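You operate a simulated robot arm through the tools that you are given. There is no shell and no other tool.

You are at the controls of a simulated robot arm. One attempt, no reset.

Task
Run the blue strip three marks back, five forward, three back.
Fine: leave the reverse lever on FWD.

It is judged by the outcome, as a careful person would: the job done as asked, and still so three seconds after it is handed in. It fails if anything else is knocked over, pushed out of place, dropped, spilled or broken.

Robot
A 6-joint arm with a two-finger parallel gripper, fixed in place. Base frame: the origin is at the foot of the arm, x ahead of it, y to its left, z up. Units: m, rad, N and s.
With the tool pointing down near the work surface it reaches from about 0.22 to 0.56 m from the base axis. Its first joint turns from -2.897 to 2.897 rad. Payload 3.91 kg.
The tool frame sits at the grasp point between the pads (the TCP): z along the fingers, y along the line on which they close. The tips reach 0.03 m beyond it. The gripper opens to 0.11 m. The fingers are 0.02 m wide and 0.01 m thick; the gripper's body (0.048 by 0.112 m) begins 0.055 m behind the TCP.
Orientation is told as [roll, pitch, yaw] about the base's x, y, z axes, in that order, counted from this pose: with the fingers straight down and closing along the base's y, the tool's x points along the base's -x, its y along +y and its z along -z.

Tools
- The arm moves only by the tool nudge_tool. Its argument "rows" is a list of rows, each a list of 3 entries, a list of its own where there are three numbers: the turn, a rotation vector about the base's x, y, z in units of 4 degrees (1.0 is 4 degrees), then the shift along the base's x, y, z in units of 40 mm (1.0 is 40 mm), then the gripper command, from -1 (shut) to 1 (fully open), values between in proportion. In form: [[[ax, ay, az], [x, y, z], grip], ...]. A call has 1 to 20 rows; each row shifts and turns the commanded pose from where the row before left it. A call with a number of a shift or a turn outside -1 to 1 is refused whole. A row lasts 0.2 s, in which the tool goes at most 0.05 m and 0.15 rad; a call with a longer step from one row to the next is refused whole, and so is a gripper value outside its range. A pose out of reach is approached as far as the arm can. The call stops where the force on the tool passes 40 N (or 10 N more than at its start, if that is more) or the arm is blocked; 0.2 s more then pass. The fingers move at their own pace (about 0.045 m/s each) and stop on an object; they squeeze with about 34 N. The grip force told is the motor's: it shows also when the fingers shut on nothing. Time passes only in rows, and 0.2 s behind the last, so rows that do not move let the fingers close. It gives the time, the measured TCP pose, the force on the tool (base axes), the opening and the grip force at its end, in the units of the frame above (readings bear some noise), with the torque about the TCP (base axes, N m) and any sound that the robot's microphone picked up, and new pictures: "pictures" is both (left out), scene, wrist or none.
- Cameras (640 x 400 px; columns grow to the right, rows downward): "scene" is fixed at [0.4007, -0.4985, 1.1562]; the picture's right is [1.00, 0.09, 0.00], its down [0.02, -0.27, -0.96] and it looks along [-0.09, 0.96, -0.27] (base axes); focal length 350 px, centre (320, 200). "wrist" rides on the gripper at [0.077, 0.007, -0.114] in the tool frame; the picture's right is [-0.09, 1.00, 0.00], its down [-0.80, -0.07, -0.59] and it looks along [-0.59, -0.05, 0.80] (tool axes); focal length 270 px, centre (320, 200). There is no depth. A picture from a camera that has moved, and an enlarged one, comes with that camera's place and axes in the base frame and with its lens.
- raise_lower(by): slides the trunk up (or, below 0, down) by that many m; the arm rides with it, the base frame stays. It gives what a move gives, with no picture.
- zoom(camera, box): a new picture of the part [left, top, right, bottom] of that camera's present view, enlarged. The clock stands still meanwhile.
- job_done(): hands the job in; it is judged then, once.

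Nothing tells you positions but the pictures and the camera data. Unless the task says otherwise, let go and move clear before handing in.

The tools are called after "Call:" as a command line: name --argument value ..., lists and objects as JSON in quotes. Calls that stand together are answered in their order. nudge_tool: Moves the arm, as the interface text tells. Its arguments: {"type":"object","properties":{"rows":{"type":"array"},"pictures":{"type":"string","enum":["both","scene","wrist","none"]}},"required":["rows"]} The other tools are called the same way: raise_lower (by) slides the trunk up or down; zoom (camera, box) takes an enlarged picture of a part of a camera's view; job_done () hands the job in.

At the start:

```text
time_s: 0.0
tool_pos: [0.0993, 0.5358, 1.0173]
orientation: [-0.001, 0.0, 0.0]
force: [-0.2, 0.9, -0.5]
wrist_torque: [-0.05, 0.01, 0.02]
width: 0.1101
finger_force: 0.0
trunk travel left (down, up): [-0.5, 0.11]
```

scene: 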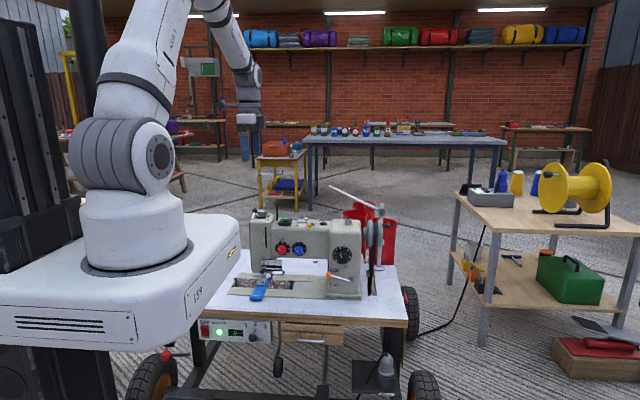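
wrist: 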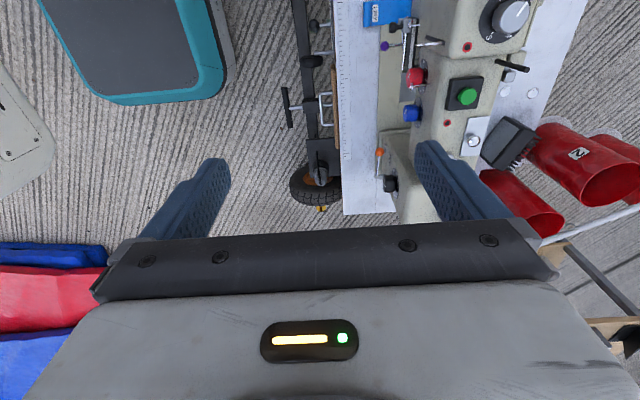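

I see a sewing machine on a wheeled table, with the arm parked high behind it. I'll look at the machine in detail first.

Call:
zoom --camera "scene" --box '[190, 190, 420, 330]'

Call:
zoom --camera "scene" --box '[220, 250, 370, 310]'

Call:
zoom --camera "wrist" --box '[300, 0, 560, 220]'

Call:
zoom --camera "scene" --box '[190, 310, 420, 400]'

```text
2.78 times, centred on (305, 260) of scene
camera zoom: at [0.4007, -0.4985, 1.1562], right [1.0, 0.09, 0.0], down [0.02, -0.27, -0.96], along [-0.09, 0.96, -0.27], focal length 974 px, centre (362, 33)
```

zoom: 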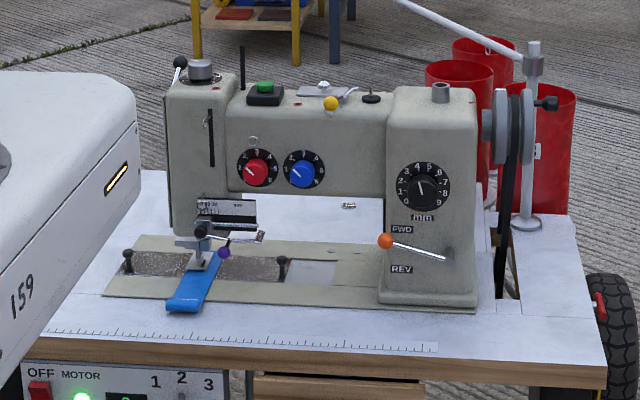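

```text
4.27 times, centred on (295, 280) of scene
camera zoom: at [0.4007, -0.4985, 1.1562], right [1.0, 0.09, 0.0], down [0.02, -0.27, -0.96], along [-0.09, 0.96, -0.27], focal length 1493 px, centre (427, -141)
```

zoom: 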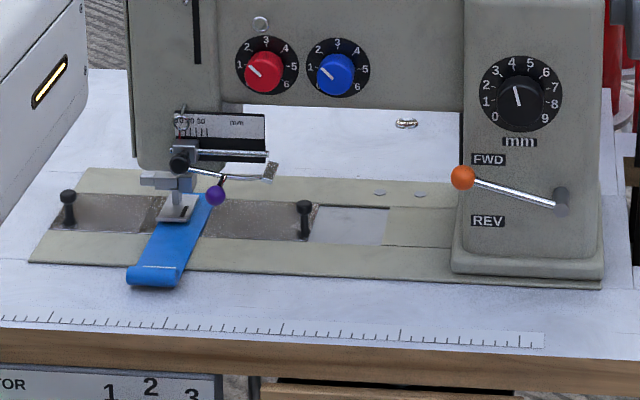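

```text
1.82 times, centred on (430, 110) of wrist
camera zoom: at [0.0223, 0.5421, 1.1322], right [0.09, 1.0, 0.0], down [0.8, -0.07, 0.59], along [0.59, -0.05, -0.8], focal length 491 px, centre (120, 364)
```

zoom: 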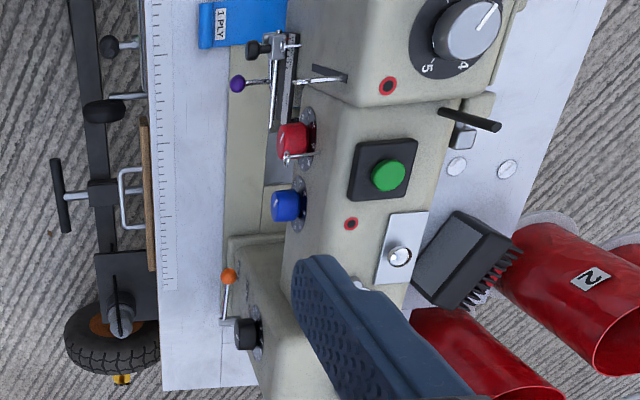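

```text
2.78 times, centred on (305, 355) of scene
camera zoom: at [0.4007, -0.4985, 1.1562], right [1.0, 0.09, 0.0], down [0.02, -0.27, -0.96], along [-0.09, 0.96, -0.27], focal length 974 px, centre (362, -231)
```

zoom: 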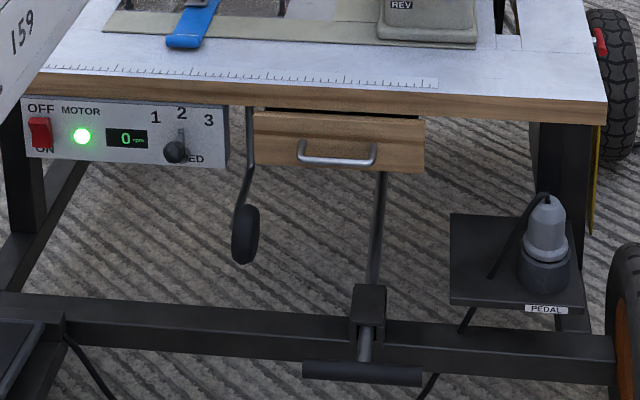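

The strip lies under the presser foot around (0.05, 0.65, 0.45), and the FWD/REV lever ball is near (0.32, 0.66, 0.55). I want closer views of the pedal, the strip, the dials and the buttons before moving.

Call:
zoom --camera "scene" --box '[345, 340, 415, 400]'

Call:
zoom --camera "scene" --box '[240, 255, 300, 305]'

Call:
zoom --camera "wrist" --box '[335, 0, 435, 60]'

Call:
zoom --camera "scene" --box '[190, 310, 290, 360]'

Call:
zoom --camera "scene" --box '[240, 200, 390, 300]'

Call:
zoom --camera "scene" --box '[445, 150, 545, 230]'

```text
6.67 times, centred on (380, 370) of scene
camera zoom: at [0.4007, -0.4985, 1.1562], right [1.0, 0.09, 0.0], down [0.02, -0.27, -0.96], along [-0.09, 0.96, -0.27], focal length 2333 px, centre (-80, -933)
```

zoom: 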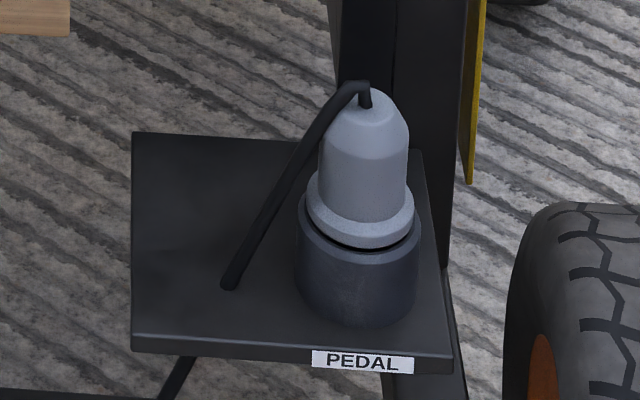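

```text
8.00 times, centred on (270, 280) of scene
camera zoom: at [0.4007, -0.4985, 1.1562], right [1.0, 0.09, 0.0], down [0.02, -0.27, -0.96], along [-0.09, 0.96, -0.27], focal length 2800 px, centre (720, -440)
```

zoom: 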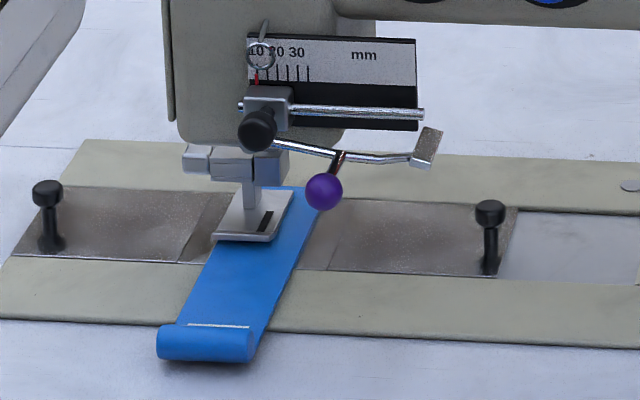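

```text
6.40 times, centred on (385, 30) of wrist
camera zoom: at [0.0223, 0.5421, 1.1322], right [0.09, 1.0, 0.0], down [0.8, -0.07, 0.59], along [0.59, -0.05, -0.8], focal length 1730 px, centre (-96, 1288)
```

zoom: 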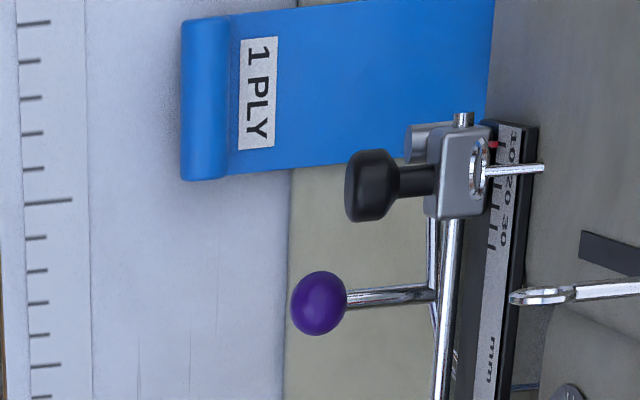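

```text
6.40 times, centred on (240, 335) of scene
camera zoom: at [0.4007, -0.4985, 1.1562], right [1.0, 0.09, 0.0], down [0.02, -0.27, -0.96], along [-0.09, 0.96, -0.27], focal length 2240 px, centre (832, -664)
```

zoom: 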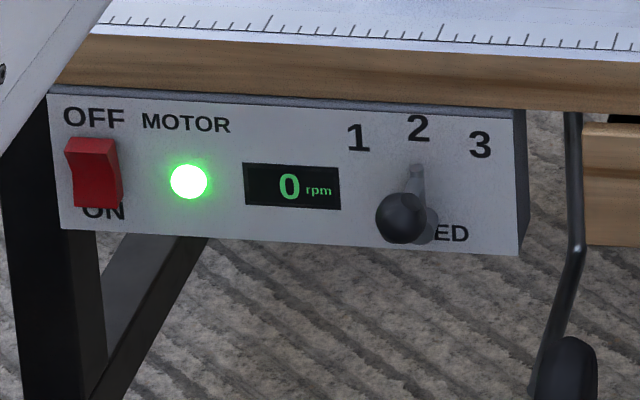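

```text
4.00 times, centred on (315, 250) of scene
camera zoom: at [0.4007, -0.4985, 1.1562], right [1.0, 0.09, 0.0], down [0.02, -0.27, -0.96], along [-0.09, 0.96, -0.27], focal length 1400 px, centre (340, 0)
```

zoom: 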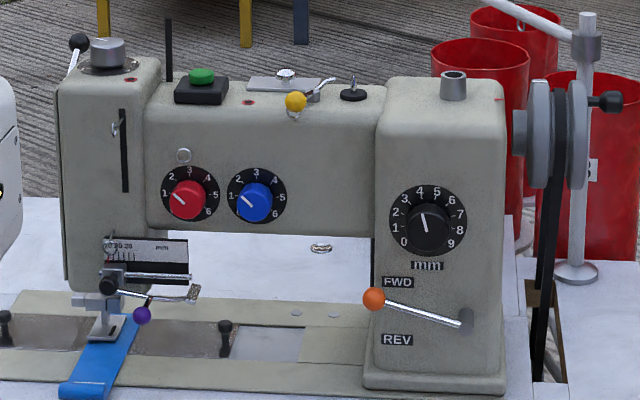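

```text
5.00 times, centred on (495, 190) of scene
camera zoom: at [0.4007, -0.4985, 1.1562], right [1.0, 0.09, 0.0], down [0.02, -0.27, -0.96], along [-0.09, 0.96, -0.27], focal length 1750 px, centre (-555, 250)
```

zoom: 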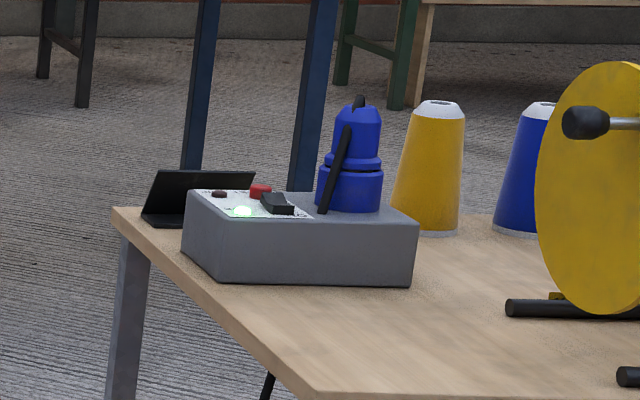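

The motor is on (green lamp, 0 rpm), the speed selector is on 2, and the lever is on FWD. "PEDAL" is a plug in a socket, and a T-shaped treadle sits low under the table. I'll turn the wrist camera to face the machine and back off slightly for a clearer view.

Call:
nudge_tool --rows '[[[0, 0, 1], [0, -0.15, 0], -1], [[0, 0, 1], [0, -0.15, 0], -1], [[0, 0, 1], [0, -0.15, 0], -1], [[0, 0, 1], [0, -0.15, 0], -1], [[0, 0, 1], [0, -0.15, 0], -1], [[0, 0, 1], [0, -0.15, 0], -1], [[0, 0, 1], [0, -0.15, 0], -1], [[0, 0, 1], [0, -0.15, 0], -1], [[0, 0, 1], [0, -0.15, 0], -1], [[0, 0, 1], [0, -0.15, 0], -1], [[0, 0, 1], [0, -0.15, 0], -1], [[0, 0, 1], [0, -0.15, 0], -1], [[0, 0, 1], [0, -0.15, 0], -1], [[0, 0, 1], [0, -0.15, 0], -1], [[0, 0, 1], [0, -0.15, 0], -1], [[0, 0, 1], [0, -0.15, 0], -1], [[0, 0, 1], [0, -0.15, 0], -1], [[0, 0, 1], [0, -0.15, 0], -1], [[0, 0, 1], [0, -0.15, 0], -1], [[0, 0, 1], [0, -0.15, 0], -1]]'

```text
time_s: 4.2
tool_pos: [0.099, 0.4148, 1.0178]
orientation: [0.001, 0.001, 1.397]
force: [0.5, 0.7, 0.6]
wrist_torque: [0.0, -0.01, 0.02]
width: 0.0001
finger_force: 34.2
trunk travel left (down, up): [-0.5, 0.11]
camera wrist: at [0.0792, 0.3403, 1.1327], right [-0.97, 0.26, 0.0], down [0.21, 0.78, 0.59], along [0.15, 0.57, -0.8], focal length 270 px, centre (320, 200)
```

scene: 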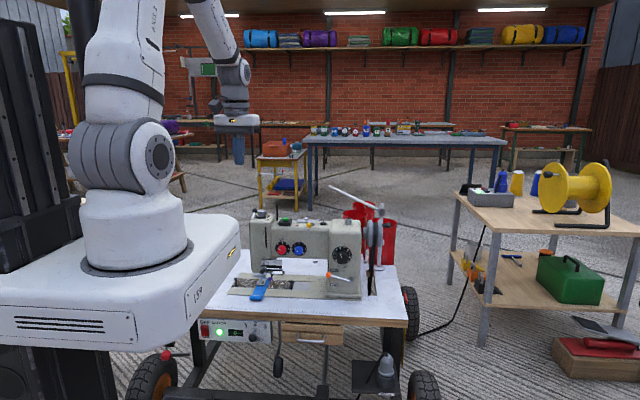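
wrist: 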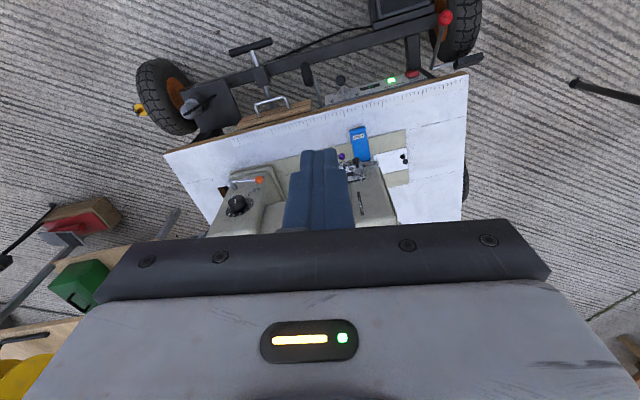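

The wrist view is upside down with the arm behind it, but it shows the treadle, the drawer and the strip. I'll zoom into these.

Call:
zoom --camera "wrist" --box '[330, 115, 420, 175]'

Call:
zoom --camera "wrist" --box '[180, 10, 350, 130]'

Call:
zoom --camera "wrist" --box '[290, 50, 480, 130]'

Call:
zoom --camera "scene" --box '[110, 320, 430, 400]'

Call:
zoom --camera "scene" --box '[245, 258, 285, 283]'

Call:
zoom --camera "scene" --box '[350, 195, 410, 305]'

```text
6.67 times, centred on (375, 145) of wrist
camera zoom: at [0.0792, 0.3403, 1.1327], right [-0.97, 0.26, 0.0], down [0.21, 0.78, 0.59], along [0.15, 0.57, -0.8], focal length 1802 px, centre (-47, 567)
```

zoom: 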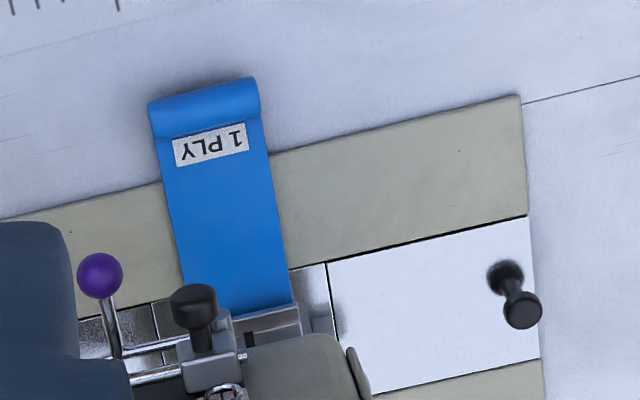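

```text
3.33 times, centred on (265, 70) of wrist
camera zoom: at [0.0792, 0.3403, 1.1327], right [-0.97, 0.26, 0.0], down [0.21, 0.78, 0.59], along [0.15, 0.57, -0.8], focal length 901 px, centre (503, 633)
```

zoom: 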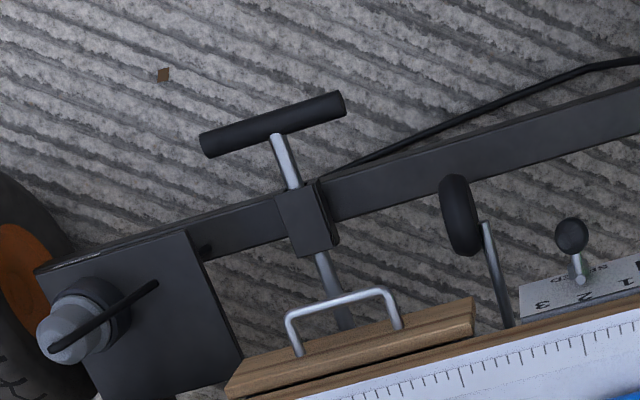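

```text
3.37 times, centred on (385, 90) of wrist
camera zoom: at [0.0792, 0.3403, 1.1327], right [-0.97, 0.26, 0.0], down [0.21, 0.78, 0.59], along [0.15, 0.57, -0.8], focal length 910 px, centre (101, 570)
```

zoom: 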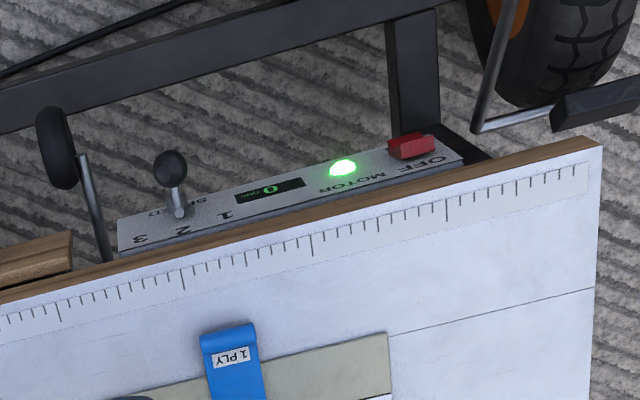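

```text
2.00 times, centred on (270, 360) of scene
camera zoom: at [0.4007, -0.4985, 1.1562], right [1.0, 0.09, 0.0], down [0.02, -0.27, -0.96], along [-0.09, 0.96, -0.27], focal length 700 px, centre (420, -120)
```

zoom: 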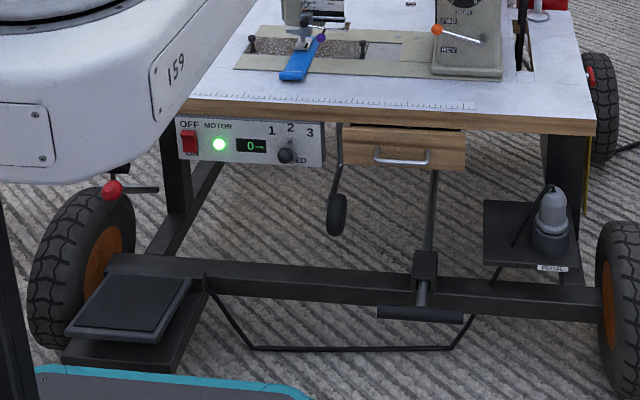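

```text
16.00 times, centred on (265, 270) of scene
camera zoom: at [0.4007, -0.4985, 1.1562], right [1.0, 0.09, 0.0], down [0.02, -0.27, -0.96], along [-0.09, 0.96, -0.27], focal length 5600 px, centre (1200, -928)
```

zoom: 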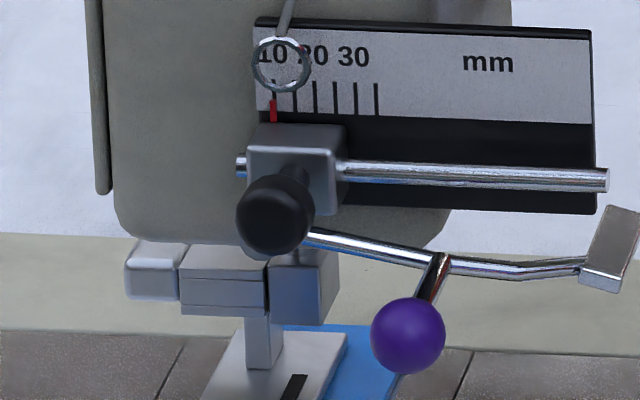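

```text
3.64 times, centred on (380, 250) of scene
camera zoom: at [0.4007, -0.4985, 1.1562], right [1.0, 0.09, 0.0], down [0.02, -0.27, -0.96], along [-0.09, 0.96, -0.27], focal length 1273 px, centre (102, 18)
```

zoom: 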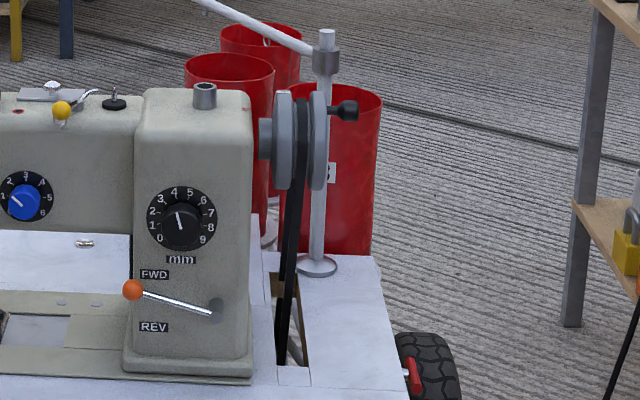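

I now see the actual foot pedal, a tilted pad at the lower left near (-0.16, 0.40, 0.14). Its cable runs to the plugged socket. I'll turn the wrist round so the camera rides above the fingers when they tilt toward the machine.

Call:
nudge_tool --rows '[[[0, 0, -1], [0, 0, 0], -1], [[0, 0, -1], [0, 0, 0], -1], [[0, 0, -1], [0, 0, 0], -1], [[0, 0, -1], [0, 0, 0], -1], [[0, 0, -1], [0, 0, 0], -1], [[0, 0, -1], [0, 0, 0], -1], [[0, 0, -1], [0, 0, 0], -1], [[0, 0, -1], [0, 0, 0], -1], [[0, 0, -1], [0, 0, 0], -1], [[0, 0, -1], [0, 0, 0], -1], [[0, 0, -1], [0, 0, 0], -1], [[0, 0, -1], [0, 0, 0], -1], [[0, 0, -1], [0, 0, 0], -1], [[0, 0, -1], [0, 0, 0], -1], [[0, 0, -1], [0, 0, 0], -1], [[0, 0, -1], [0, 0, 0], -1], [[0, 0, -1], [0, 0, 0], -1], [[0, 0, -1], [0, 0, 0], -1], [[0, 0, -1], [0, 0, 0], -1], [[0, 0, -1], [0, 0, 0], -1]]' --pictures "none"

Call:
nudge_tool --rows '[[[0, 0, -1], [0, 0, 0], -1], [[0, 0, -1], [0, 0, 0], -1], [[0, 0, -1], [0, 0, 0], -1], [[0, 0, -1], [0, 0, 0], -1], [[0, 0, -1], [0, 0, 0], -1], [[0, 0, -1], [0, 0, 0], -1], [[0, 0, -1], [0, 0, 0], -1], [[0, 0, -1], [0, 0, 0], -1], [[0, 0, -1], [0, 0, 0], -1], [[0, 0, -1], [0, 0, 0], -1], [[0, 0, -1], [0, 0, 0], -1], [[0, 0, -1], [0, 0, 0], -1], [[0, 0, -1], [0, 0, 0], -1], [[0, 0, -1], [0, 0, 0], -1], [[0, 0, -1], [0, 0, 0], -1], [[0, 0, -1], [0, 0, 0], -1], [[0, 0, -1], [0, 0, 0], -1], [[0, 0, -1], [0, 0, 0], -1], [[0, 0, -1], [0, 0, 0], -1], [[0, 0, -1], [0, 0, 0], -1]]' --pictures "none"

Call:
nudge_tool --rows '[[[0, 0, -1], [0, 0, 0], -1], [[0, 0, -1], [0, 0, 0], -1], [[0, 0, -0.5], [0, 0, 0], -1], [[1, 0, 0], [0, 0, 0], -1], [[1, 0, 0], [0, 0, 0], -1], [[1, 0, 0], [0, 0, 0], -1], [[1, 0, 0], [0, 0, 0], -1], [[1, 0, 0], [0, 0, 0], -1], [[1, 0, 0], [0, 0, 0], -1], [[1, 0, 0], [0, 0, 0], -1]]'

```text
time_s: 8.4
tool_pos: [0.099, 0.4148, 1.0168]
orientation: [0.0, 0.0, -0.002]
force: [-0.3, -0.5, -0.3]
wrist_torque: [-0.02, 0.03, 0.03]
width: 0.0
finger_force: 34.0
trunk travel left (down, up): [-0.5, 0.11]
```

```text
time_s: 12.6
tool_pos: [0.0993, 0.4161, 1.0162]
orientation: [0.002, 0.002, -1.397]
force: [0.2, -0.4, 1.4]
wrist_torque: [0.02, 0.01, 0.02]
width: 0.0
finger_force: 34.0
trunk travel left (down, up): [-0.5, 0.11]
```

```text
time_s: 14.8
tool_pos: [0.1068, 0.4148, 1.0168]
orientation: [0.0, 0.491, -1.57]
force: [-0.9, 0.3, -0.4]
wrist_torque: [-0.01, 0.0, 0.0]
width: 0.0
finger_force: 33.9
out of reach, approached as far as the arm can: row 3
trunk travel left (down, up): [-0.5, 0.11]
camera wrist: at [0.1129, 0.4285, 1.155], right [1.0, -0.08, -0.04], down [-0.07, -0.99, 0.15], along [-0.05, -0.14, -0.99], focal length 270 px, centre (320, 200)
```

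scene: 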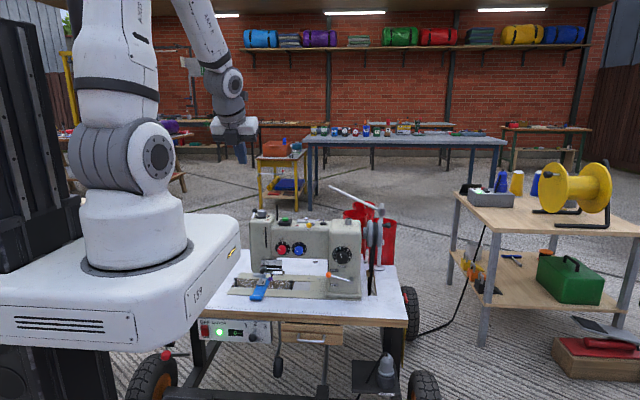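
wrist: 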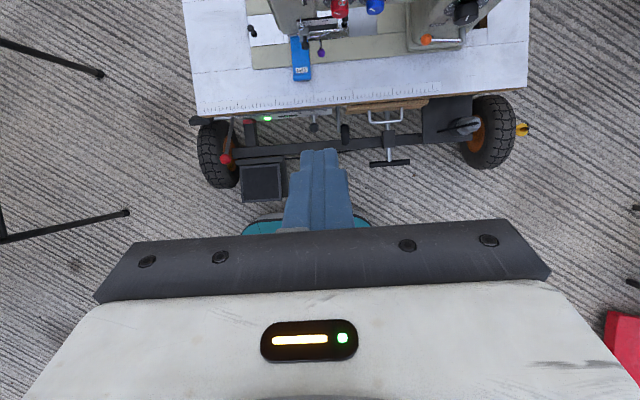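

This view is good: the machine is upright at the top, the pedal is at about (-0.15, 0.37, 0.14), and the T-bar is to its right. I'll lower the trunk partway and look again.

Call:
raise_lower --by -0.2

Call:
nudge_tool --rows '[[[0, 0, 0], [0, 0, 0], -1]]'

Call:
zoom --camera "wrist" --box '[220, 0, 500, 110]'

Call:
zoom --camera "wrist" --box '[170, 100, 320, 240]'

```text
time_s: 17.0
tool_pos: [0.1068, 0.4153, 0.8172]
orientation: [0.0, 0.489, -1.572]
force: [-0.4, 0.5, 0.0]
wrist_torque: [0.0, -0.01, 0.02]
width: 0.0
finger_force: 34.0
trunk travel left (down, up): [-0.3, 0.31]
```

```text
time_s: 17.4
tool_pos: [0.1063, 0.4143, 0.8173]
orientation: [0.001, 0.489, -1.572]
force: [-0.6, 0.4, -1.0]
wrist_torque: [0.02, 0.0, 0.0]
width: 0.0
finger_force: 33.5
trunk travel left (down, up): [-0.3, 0.31]
camera wrist: at [0.1129, 0.4287, 0.9547], right [1.0, -0.08, -0.04], down [-0.07, -0.99, 0.15], along [-0.05, -0.15, -0.99], focal length 270 px, centre (320, 200)
```

scene: 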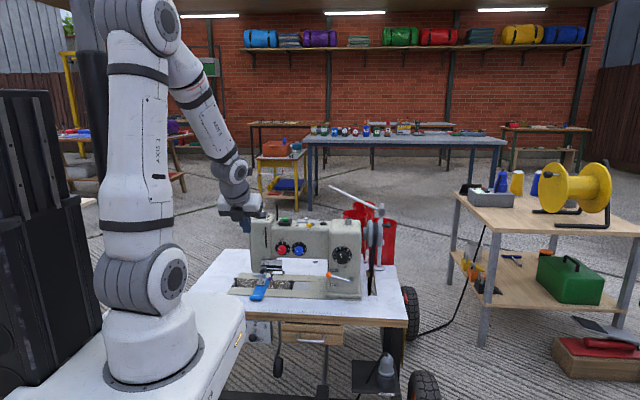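
wrist: 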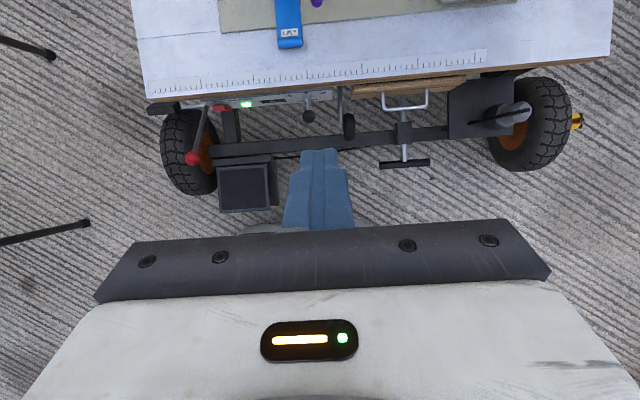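

```text
2.29 times, centred on (360, 55) of wrist
camera zoom: at [0.1129, 0.4287, 0.9547], right [1.0, -0.08, -0.04], down [-0.07, -0.99, 0.15], along [-0.05, -0.15, -0.99], focal length 618 px, centre (229, 531)
```

zoom: 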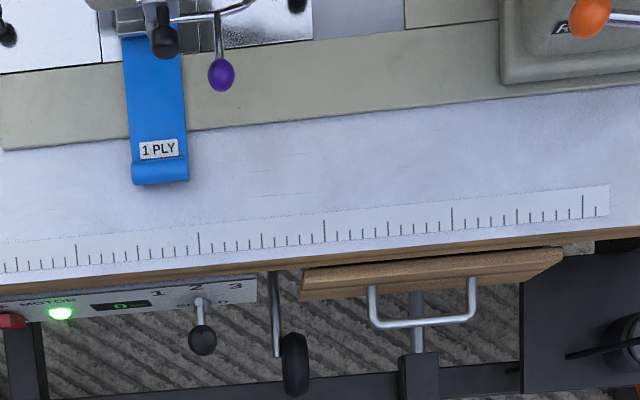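

```text
2.86 times, centred on (245, 170) of wrist
camera zoom: at [0.1129, 0.4287, 0.9547], right [1.0, -0.08, -0.04], down [-0.07, -0.99, 0.15], along [-0.05, -0.15, -0.99], focal length 772 px, centre (534, 286)
```

zoom: 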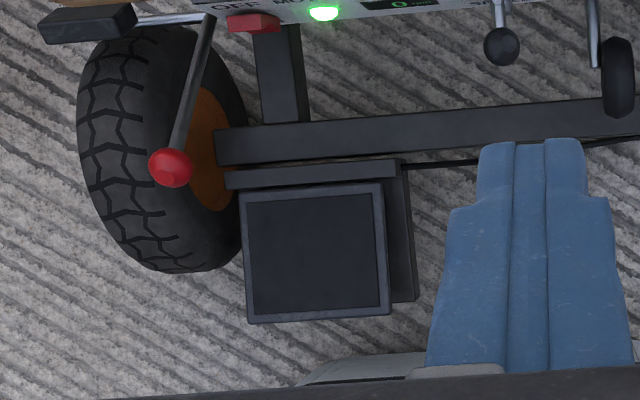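

The pedal pad's centre is about (-0.15, 0.36, 0.17). Next I'll carry the tool toward the reverse lever, tilting further, and look at the machine front up close.

Call:
nudge_tool --rows '[[[1, 0, 0], [0.7, 0.2, 0], -1], [[1, 0, 0], [0.7, 0.2, 0], -1], [[1, 0, 0], [0.7, 0.2, 0], -1], [[1, 0, 0], [0.7, 0.2, 0], -1], [[0, 0, 0], [0.7, 0.2, 0], -1], [[0, 0, 0], [0.7, 0.2, 0], -1], [[0, 0, 0], [0.7, 0.2, 0], -1]]'

Call:
zoom --camera "wrist" --box '[200, 0, 480, 140]'

```text
time_s: 19.0
tool_pos: [0.3024, 0.47, 0.816]
orientation: [0.0, 0.768, -1.57]
force: [-0.6, -0.3, 0.3]
wrist_torque: [-0.03, -0.05, -0.02]
width: 0.0001
finger_force: 33.9
trunk travel left (down, up): [-0.3, 0.31]
camera wrist: at [0.3095, 0.4463, 0.9526], right [1.0, -0.06, -0.06], down [-0.07, -0.99, -0.13], along [-0.05, 0.13, -0.99], focal length 270 px, centre (320, 200)
```

scene: 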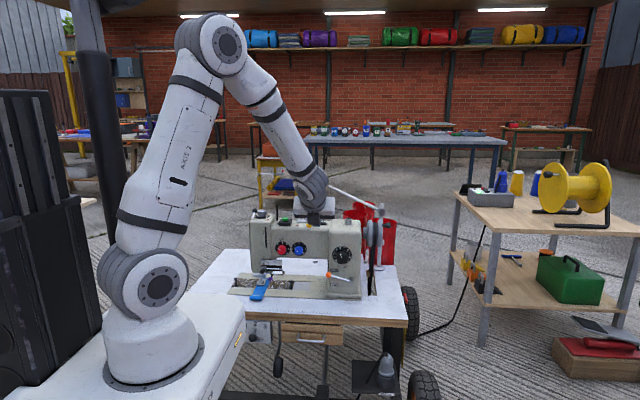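
wrist: 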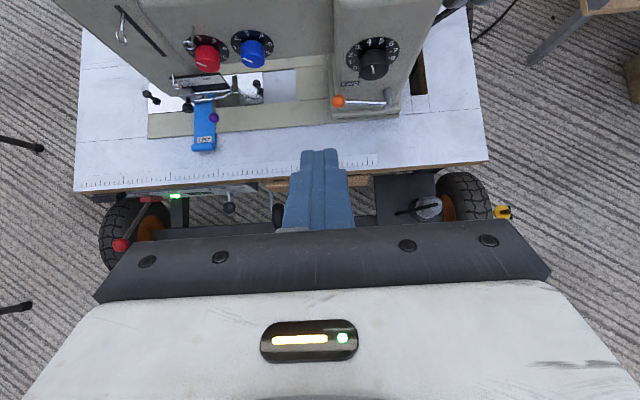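

```text
2.29 times, centred on (340, 70) of wrist
camera zoom: at [0.3095, 0.4463, 0.9526], right [1.0, -0.06, -0.06], down [-0.07, -0.99, -0.13], along [-0.05, 0.13, -0.99], focal length 618 px, centre (274, 497)
```

zoom: 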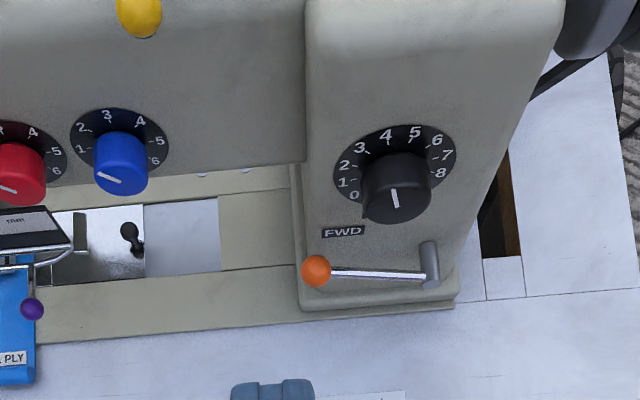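

The lever ball is at about (0.325, 0.654, 0.551), pivoting at (0.41, 0.65, 0.535). I'll lower the trunk 0.15, tilt the fingers nearly level, and stage just in front of and above the ball.

Call:
raise_lower --by -0.15

Call:
nudge_tool --rows '[[[1, 0, 0], [0.1, 0.1, 0], -1], [[1, 0, 0], [0.1, 0.1, 0], -1], [[1, 0, 0], [0.1, 0.2, 0], -1], [[1, 0, 0], [0.1, 0.2, 0], -1], [[1, 0, 0], [0.1, 0.2, 0], -1], [[1, 0, 0], [0.1, 0.2, 0], -1], [[1, 0, 0], [0, 0.2, 0], -1]]'

Call:
zoom --camera "wrist" --box '[120, 20, 500, 240]'

```text
time_s: 20.7
tool_pos: [0.3014, 0.4712, 0.6657]
orientation: [-0.001, 0.767, -1.57]
force: [-0.4, 0.0, -0.1]
wrist_torque: [0.03, 0.02, -0.01]
width: 0.0002
finger_force: 34.0
trunk travel left (down, up): [-0.15, 0.46]
```

```text
time_s: 22.3
tool_pos: [0.3271, 0.5183, 0.6673]
orientation: [0.0, 1.258, -1.57]
force: [-0.9, -0.2, 0.5]
wrist_torque: [0.02, -0.03, -0.01]
width: 0.0002
finger_force: 34.1
trunk travel left (down, up): [-0.15, 0.46]
camera wrist: at [0.3331, 0.4328, 0.776], right [1.0, -0.03, -0.08], down [-0.07, -0.81, -0.58], along [-0.05, 0.58, -0.81], focal length 270 px, centre (320, 200)
```

scene: 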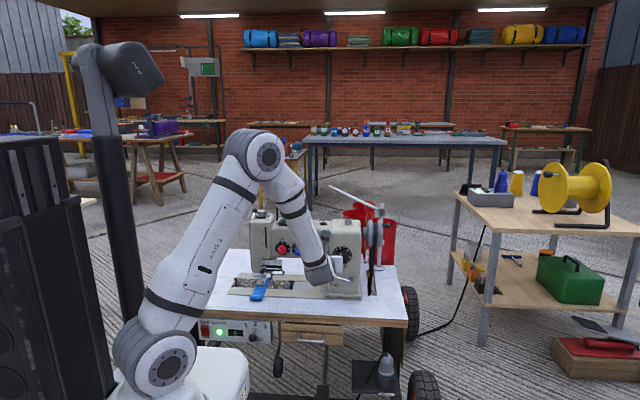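
wrist: 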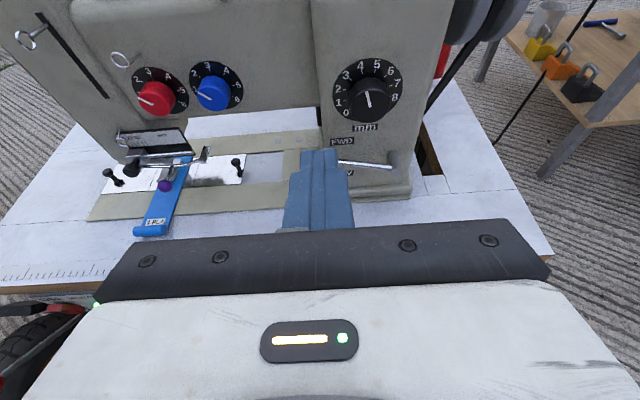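

```text
1.68 times, centred on (310, 130) of wrist
camera zoom: at [0.3331, 0.4328, 0.776], right [1.0, -0.03, -0.08], down [-0.07, -0.81, -0.58], along [-0.05, 0.58, -0.81], focal length 455 px, centre (337, 318)
```

zoom: 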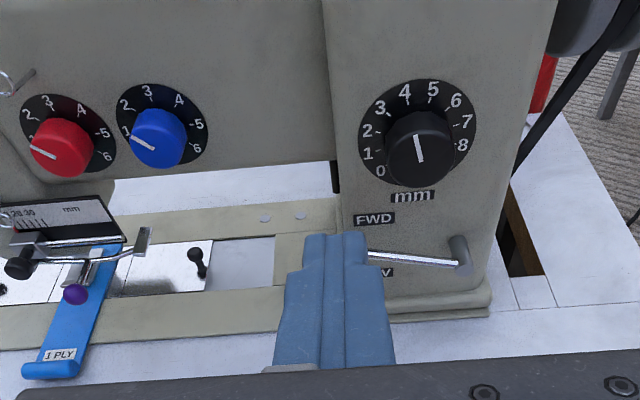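

The fingers are now in front of the lever with a clear view, and the lever is still on FWD. I'll advance so that the fingers sit just above the ball.

Call:
nudge_tool --rows '[[[0, 0, 0], [0, 0.5, -0.3], -1], [[0, 0, 0], [0, 0.5, -0.3], -1], [[0, 0, 0], [0, 0.5, -0.3], -1], [[0, 0, 0], [0, 0.5, -0.3], -1]]'

Call:
zoom --camera "wrist" --box '[200, 80, 460, 240]'

Call:
zoom --camera "scene" --box '[290, 230, 390, 310]'

```text
time_s: 23.3
tool_pos: [0.3275, 0.5992, 0.6176]
orientation: [0.0, 1.258, -1.57]
force: [0.2, 0.1, -0.3]
wrist_torque: [-0.01, 0.04, 0.01]
width: 0.0
finger_force: 33.9
trunk travel left (down, up): [-0.15, 0.46]
camera wrist: at [0.334, 0.5132, 0.7272], right [1.0, -0.03, -0.08], down [-0.07, -0.81, -0.58], along [-0.05, 0.58, -0.81], focal length 270 px, centre (320, 200)
```

scene: 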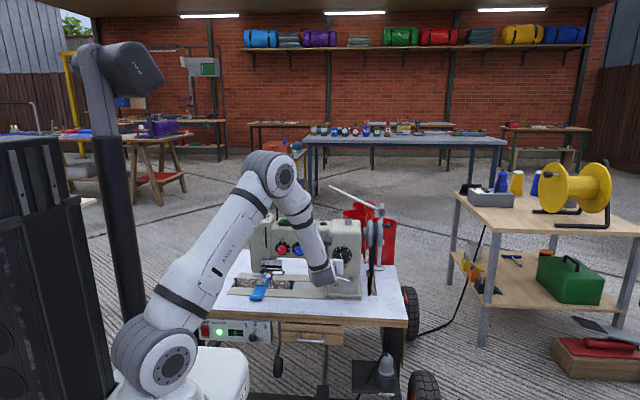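
wrist: 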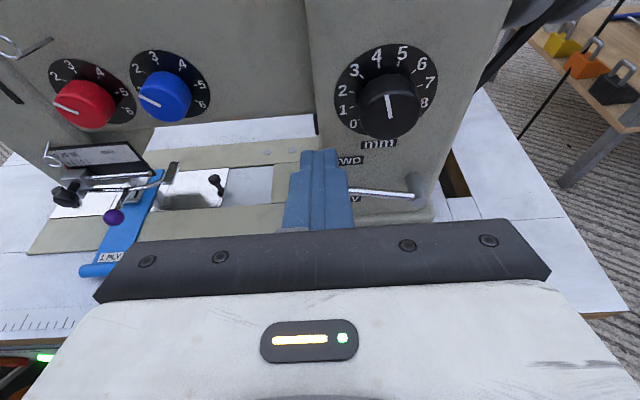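

```text
2.46 times, centred on (330, 160) of wrist
camera zoom: at [0.334, 0.5132, 0.7272], right [1.0, -0.03, -0.08], down [-0.07, -0.81, -0.58], along [-0.05, 0.58, -0.81], focal length 665 px, centre (295, 298)
```

zoom: 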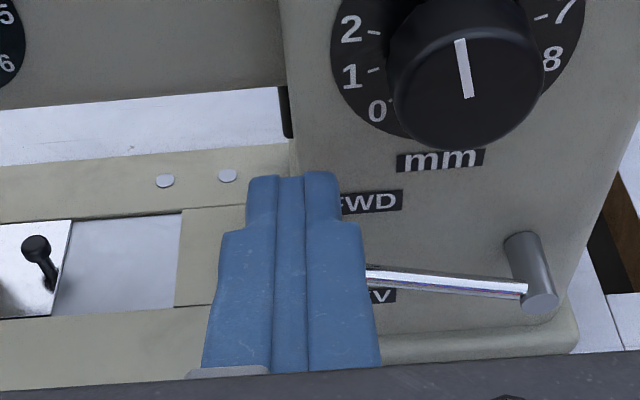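

```text
5.00 times, centred on (340, 270) of scene
camera zoom: at [0.4007, -0.4985, 1.1562], right [1.0, 0.09, 0.0], down [0.02, -0.27, -0.96], along [-0.09, 0.96, -0.27], focal length 1750 px, centre (220, -150)
```

zoom: 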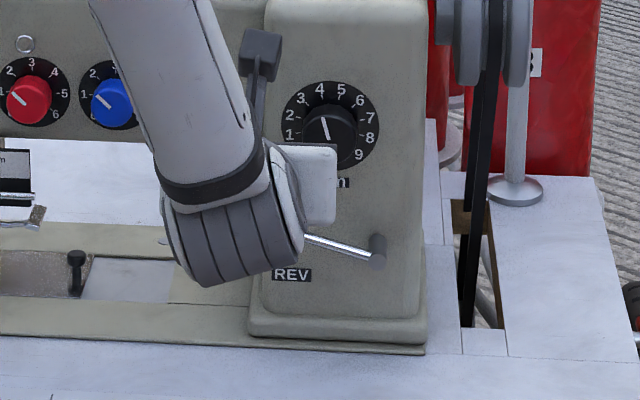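

The fingertips are roughly 3 cm short of the ball. I'll bring them over it and start pressing down in small steps, watching the force.

Call:
nudge_tool --rows '[[[0, 0, 0], [0, 0.35, 0], -1], [[0, 0, 0], [0, 0.35, 0], -1], [[0, 0, 0], [0, 0, -0.2], -1], [[0, 0, 0], [0, 0, -0.2], -1], [[0, 0, 0], [0, 0, -0.1], -1]]' --pictures "none"

Call:
zoom --camera "wrist" --box '[200, 80, 460, 240]'

Call:
zoom --camera "scene" --box '[290, 230, 390, 310]'

```text
time_s: 24.5
tool_pos: [0.3268, 0.6273, 0.5987]
orientation: [0.001, 1.259, -1.569]
force: [-0.3, -0.2, 1.1]
wrist_torque: [-0.01, -0.01, -0.01]
width: 0.0001
finger_force: 34.5
trunk travel left (down, up): [-0.15, 0.46]
```

```text
2.46 times, centred on (330, 160) of wrist
camera zoom: at [0.3339, 0.541, 0.7075], right [1.0, -0.03, -0.08], down [-0.07, -0.81, -0.58], along [-0.05, 0.58, -0.81], focal length 665 px, centre (295, 298)
```

zoom: 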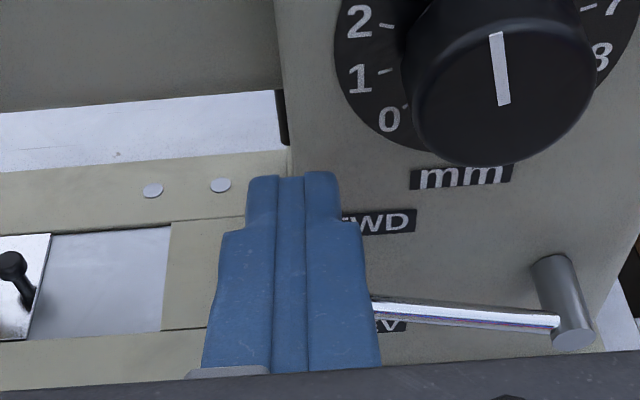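

```text
5.00 times, centred on (340, 270) of scene
camera zoom: at [0.4007, -0.4985, 1.1562], right [1.0, 0.09, 0.0], down [0.02, -0.27, -0.96], along [-0.09, 0.96, -0.27], focal length 1750 px, centre (220, -150)
```

zoom: 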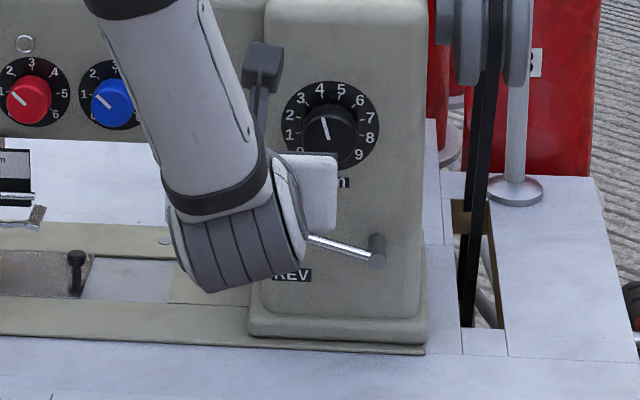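

Call:
nudge_tool --rows '[[[0, 0, 0], [0, 0, -0.15], -1], [[0, 0, 0], [0, 0, -0.15], -1], [[0, 0, 0], [0, 0, -0.15], -1], [[0, 0, 0], [0, 0, -0.15], -1]]' --pictures "none"

Call:
zoom --camera "wrist" --box '[200, 80, 460, 240]'

```text
time_s: 25.5
tool_pos: [0.3269, 0.6284, 0.5748]
orientation: [-0.001, 1.257, -1.57]
force: [0.2, -0.7, -0.4]
wrist_torque: [0.0, -0.01, -0.02]
width: 0.0
finger_force: 33.7
trunk travel left (down, up): [-0.15, 0.46]
```

```text
2.46 times, centred on (330, 160) of wrist
camera zoom: at [0.3337, 0.542, 0.6831], right [1.0, -0.03, -0.08], down [-0.07, -0.81, -0.58], along [-0.05, 0.58, -0.81], focal length 665 px, centre (295, 298)
```

zoom: 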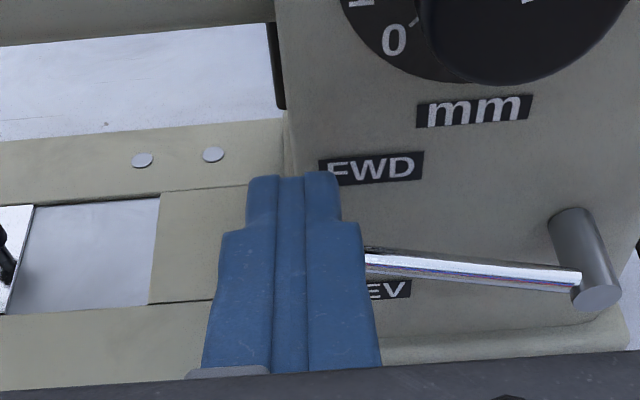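

Call:
nudge_tool --rows '[[[0, 0, 0], [0, 0, -0.15], -1], [[0, 0, 0], [0, 0, -0.15], -1]]' --pictures "none"

Call:
zoom --camera "wrist" --box '[200, 80, 460, 240]'

Call:
zoom --camera "scene" --box '[310, 250, 370, 300]'

```text
time_s: 26.1
tool_pos: [0.3271, 0.627, 0.5621]
orientation: [0.0, 1.256, -1.571]
force: [-0.4, -0.9, 0.5]
wrist_torque: [-0.02, -0.01, 0.04]
width: 0.0
finger_force: 33.8
trunk travel left (down, up): [-0.15, 0.46]
```

```text
2.46 times, centred on (330, 160) of wrist
camera zoom: at [0.3334, 0.5416, 0.6711], right [1.0, -0.03, -0.08], down [-0.07, -0.81, -0.58], along [-0.05, 0.58, -0.81], focal length 665 px, centre (295, 298)
```

zoom: 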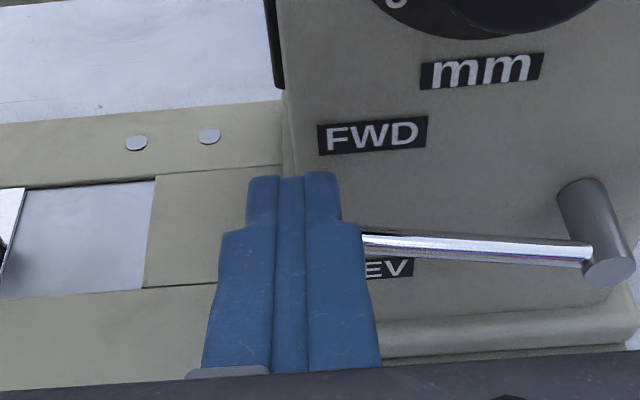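

```text
8.00 times, centred on (340, 275) of scene
camera zoom: at [0.4007, -0.4985, 1.1562], right [1.0, 0.09, 0.0], down [0.02, -0.27, -0.96], along [-0.09, 0.96, -0.27], focal length 2800 px, centre (160, -400)
```

zoom: 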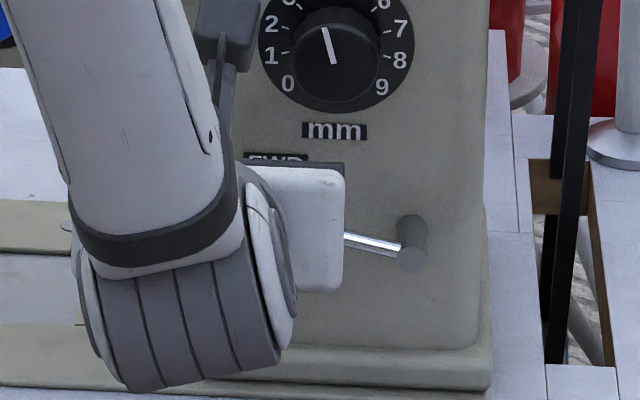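

The lever hasn't been touched yet, so the ball is probably a little deeper than I estimated. I'll back off and sidestep so I can see the ball directly from two positions.

Call:
nudge_tool --rows '[[[0, 0, 0], [0, -0.5, 0.3], -1], [[0, 0, 0], [-0.6, -0.2, 0], -1], [[0, 0, 0], [-0.6, 0, 0], -1]]' --pictures "none"

Call:
zoom --camera "wrist" --box '[300, 60, 500, 220]'

Call:
nudge_tool --rows '[[[0, 0, 0], [0, 0, 0.5], -1], [[0, 0, 0], [0, 0, 0.5], -1], [[0, 0, 0], [0, 0, 0.5], -1]]' --pictures "none"

Call:
zoom --camera "wrist" --box '[300, 60, 500, 220]'

```text
time_s: 26.9
tool_pos: [0.2777, 0.5982, 0.5743]
orientation: [-0.001, 1.256, -1.571]
force: [0.3, 0.1, 0.8]
wrist_torque: [0.03, 0.02, -0.01]
width: 0.0001
finger_force: 34.1
trunk travel left (down, up): [-0.15, 0.46]
```

```text
2.50 times, centred on (400, 140) of wrist
camera zoom: at [0.2842, 0.5129, 0.6832], right [1.0, -0.03, -0.08], down [-0.07, -0.81, -0.58], along [-0.05, 0.58, -0.81], focal length 676 px, centre (120, 350)
```

zoom: 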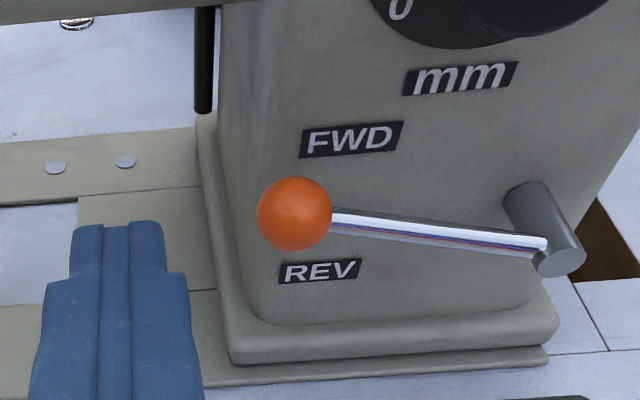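

```text
time_s: 27.7
tool_pos: [0.2782, 0.6006, 0.6341]
orientation: [-0.001, 1.257, -1.572]
force: [-0.2, 0.1, 0.3]
wrist_torque: [-0.01, 0.03, 0.01]
width: 0.0
finger_force: 34.1
trunk travel left (down, up): [-0.15, 0.46]
```

```text
2.50 times, centred on (400, 140) of wrist
camera zoom: at [0.2852, 0.515, 0.7426], right [1.0, -0.03, -0.08], down [-0.07, -0.81, -0.58], along [-0.05, 0.58, -0.81], focal length 676 px, centre (120, 350)
```

zoom: 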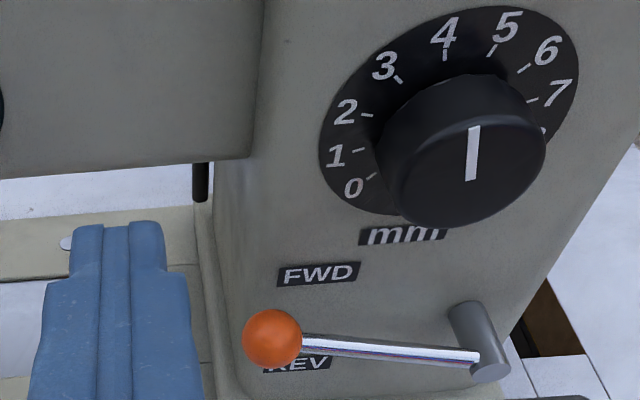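

Now I have better numbers: ball at (0.329, 0.661, 0.539), machine face at y≈0.683, pivot z≈0.519. In REV the ball should sit near z≈0.50. I'll come in over the ball and press down.

Call:
nudge_tool --rows '[[[0, 0, 0], [0.65, 0.3, 0], -1], [[0, 0, 0], [0.6, 0.3, -0.4], -1], [[0, 0, 0], [0, 0.38, -0.4], -1], [[0, 0, 0], [0, 0, -0.5], -1], [[0, 0, 0], [0, 0, -0.2], -1], [[0, 0, 0], [0, 0, -0.2], -1]]' --pictures "none"

Call:
zoom --camera "wrist" --box '[200, 80, 460, 240]'

```text
time_s: 29.1
tool_pos: [0.3281, 0.6374, 0.5668]
orientation: [0.001, 1.256, -1.571]
force: [-0.5, 0.2, 0.3]
wrist_torque: [0.0, 0.0, -0.01]
width: 0.0005
finger_force: 33.8
trunk travel left (down, up): [-0.15, 0.46]
```

```text
2.46 times, centred on (330, 160) of wrist
camera zoom: at [0.3343, 0.5524, 0.6752], right [1.0, -0.03, -0.08], down [-0.07, -0.81, -0.58], along [-0.05, 0.58, -0.81], focal length 665 px, centre (295, 298)
```

zoom: 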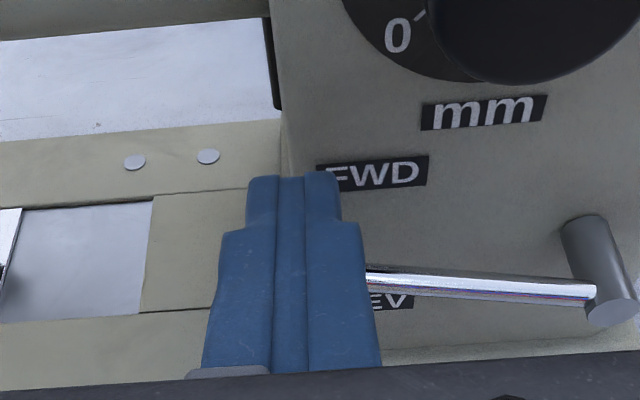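

Call:
nudge_tool --rows '[[[0, 0, 0], [0, 0, -0.15], -1], [[0, 0, 0], [0, 0, -0.15], -1], [[0, 0, 0], [0, 0, -0.15], -1]]' --pictures "none"

Call:
zoom --camera "wrist" --box '[200, 80, 460, 240]'

```text
time_s: 29.9
tool_pos: [0.3297, 0.6367, 0.5489]
orientation: [0.002, 1.257, -1.57]
force: [0.0, 0.8, 0.2]
wrist_torque: [0.01, 0.02, 0.01]
width: 0.0
finger_force: 34.5
trunk travel left (down, up): [-0.15, 0.46]
```

```text
2.46 times, centred on (330, 160) of wrist
camera zoom: at [0.3349, 0.5524, 0.657], right [1.0, -0.03, -0.08], down [-0.07, -0.81, -0.58], along [-0.05, 0.58, -0.81], focal length 665 px, centre (295, 298)
```

zoom: 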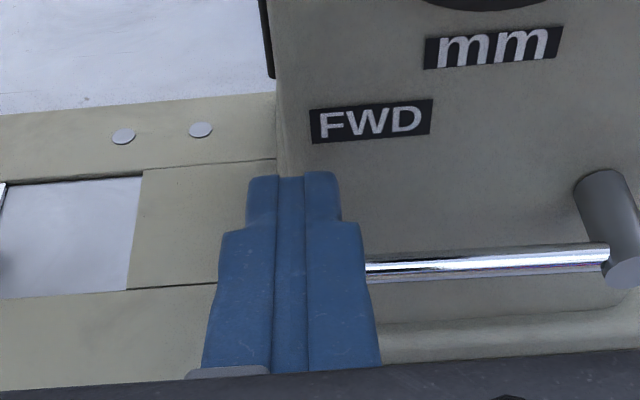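

The lever is moving with little force. I'll press on toward REV.

Call:
nudge_tool --rows '[[[0, 0, 0], [0, 0, -0.15], -1], [[0, 0, 0], [0, 0, -0.15], -1], [[0, 0, 0], [0, 0, -0.15], -1]]' --pictures "none"

Call:
zoom --camera "wrist" --box '[200, 80, 460, 240]'

Call:
nudge_tool --rows '[[[0, 0, 0], [0, 0, -0.1], -1], [[0, 0, 0], [0, 0, -0.1], -1]]' --pictures "none"

Call:
zoom --camera "wrist" --box '[200, 80, 460, 240]'

```text
time_s: 30.7
tool_pos: [0.3297, 0.639, 0.5295]
orientation: [0.0, 1.257, -1.572]
force: [0.2, 0.2, -0.1]
wrist_torque: [0.02, -0.01, -0.03]
width: 0.0002
finger_force: 33.8
trunk travel left (down, up): [-0.15, 0.46]
```

```text
2.46 times, centred on (330, 160) of wrist
camera zoom: at [0.3356, 0.5528, 0.6389], right [1.0, -0.03, -0.08], down [-0.07, -0.81, -0.58], along [-0.05, 0.58, -0.81], focal length 665 px, centre (295, 298)
```

zoom: 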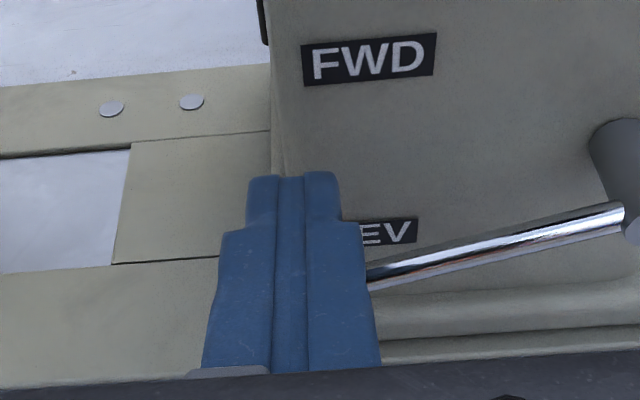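

```text
time_s: 31.3
tool_pos: [0.3282, 0.6376, 0.522]
orientation: [-0.001, 1.257, -1.573]
force: [-0.2, 1.1, 0.0]
wrist_torque: [0.01, -0.02, 0.03]
width: 0.0
finger_force: 33.6
trunk travel left (down, up): [-0.15, 0.46]
```

```text
2.46 times, centred on (330, 160) of wrist
camera zoom: at [0.3357, 0.5527, 0.6308], right [1.0, -0.03, -0.08], down [-0.07, -0.81, -0.58], along [-0.05, 0.58, -0.81], focal length 665 px, centre (295, 298)
```

zoom: 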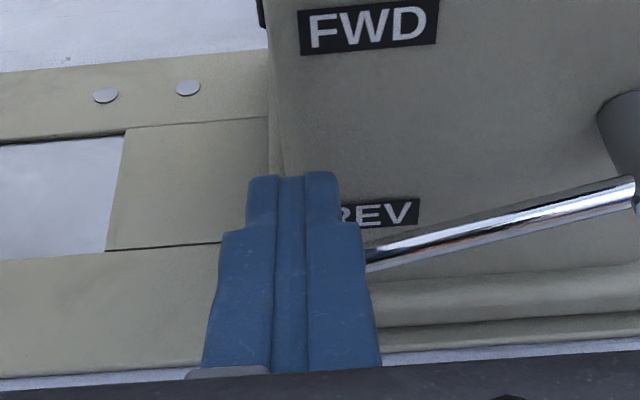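

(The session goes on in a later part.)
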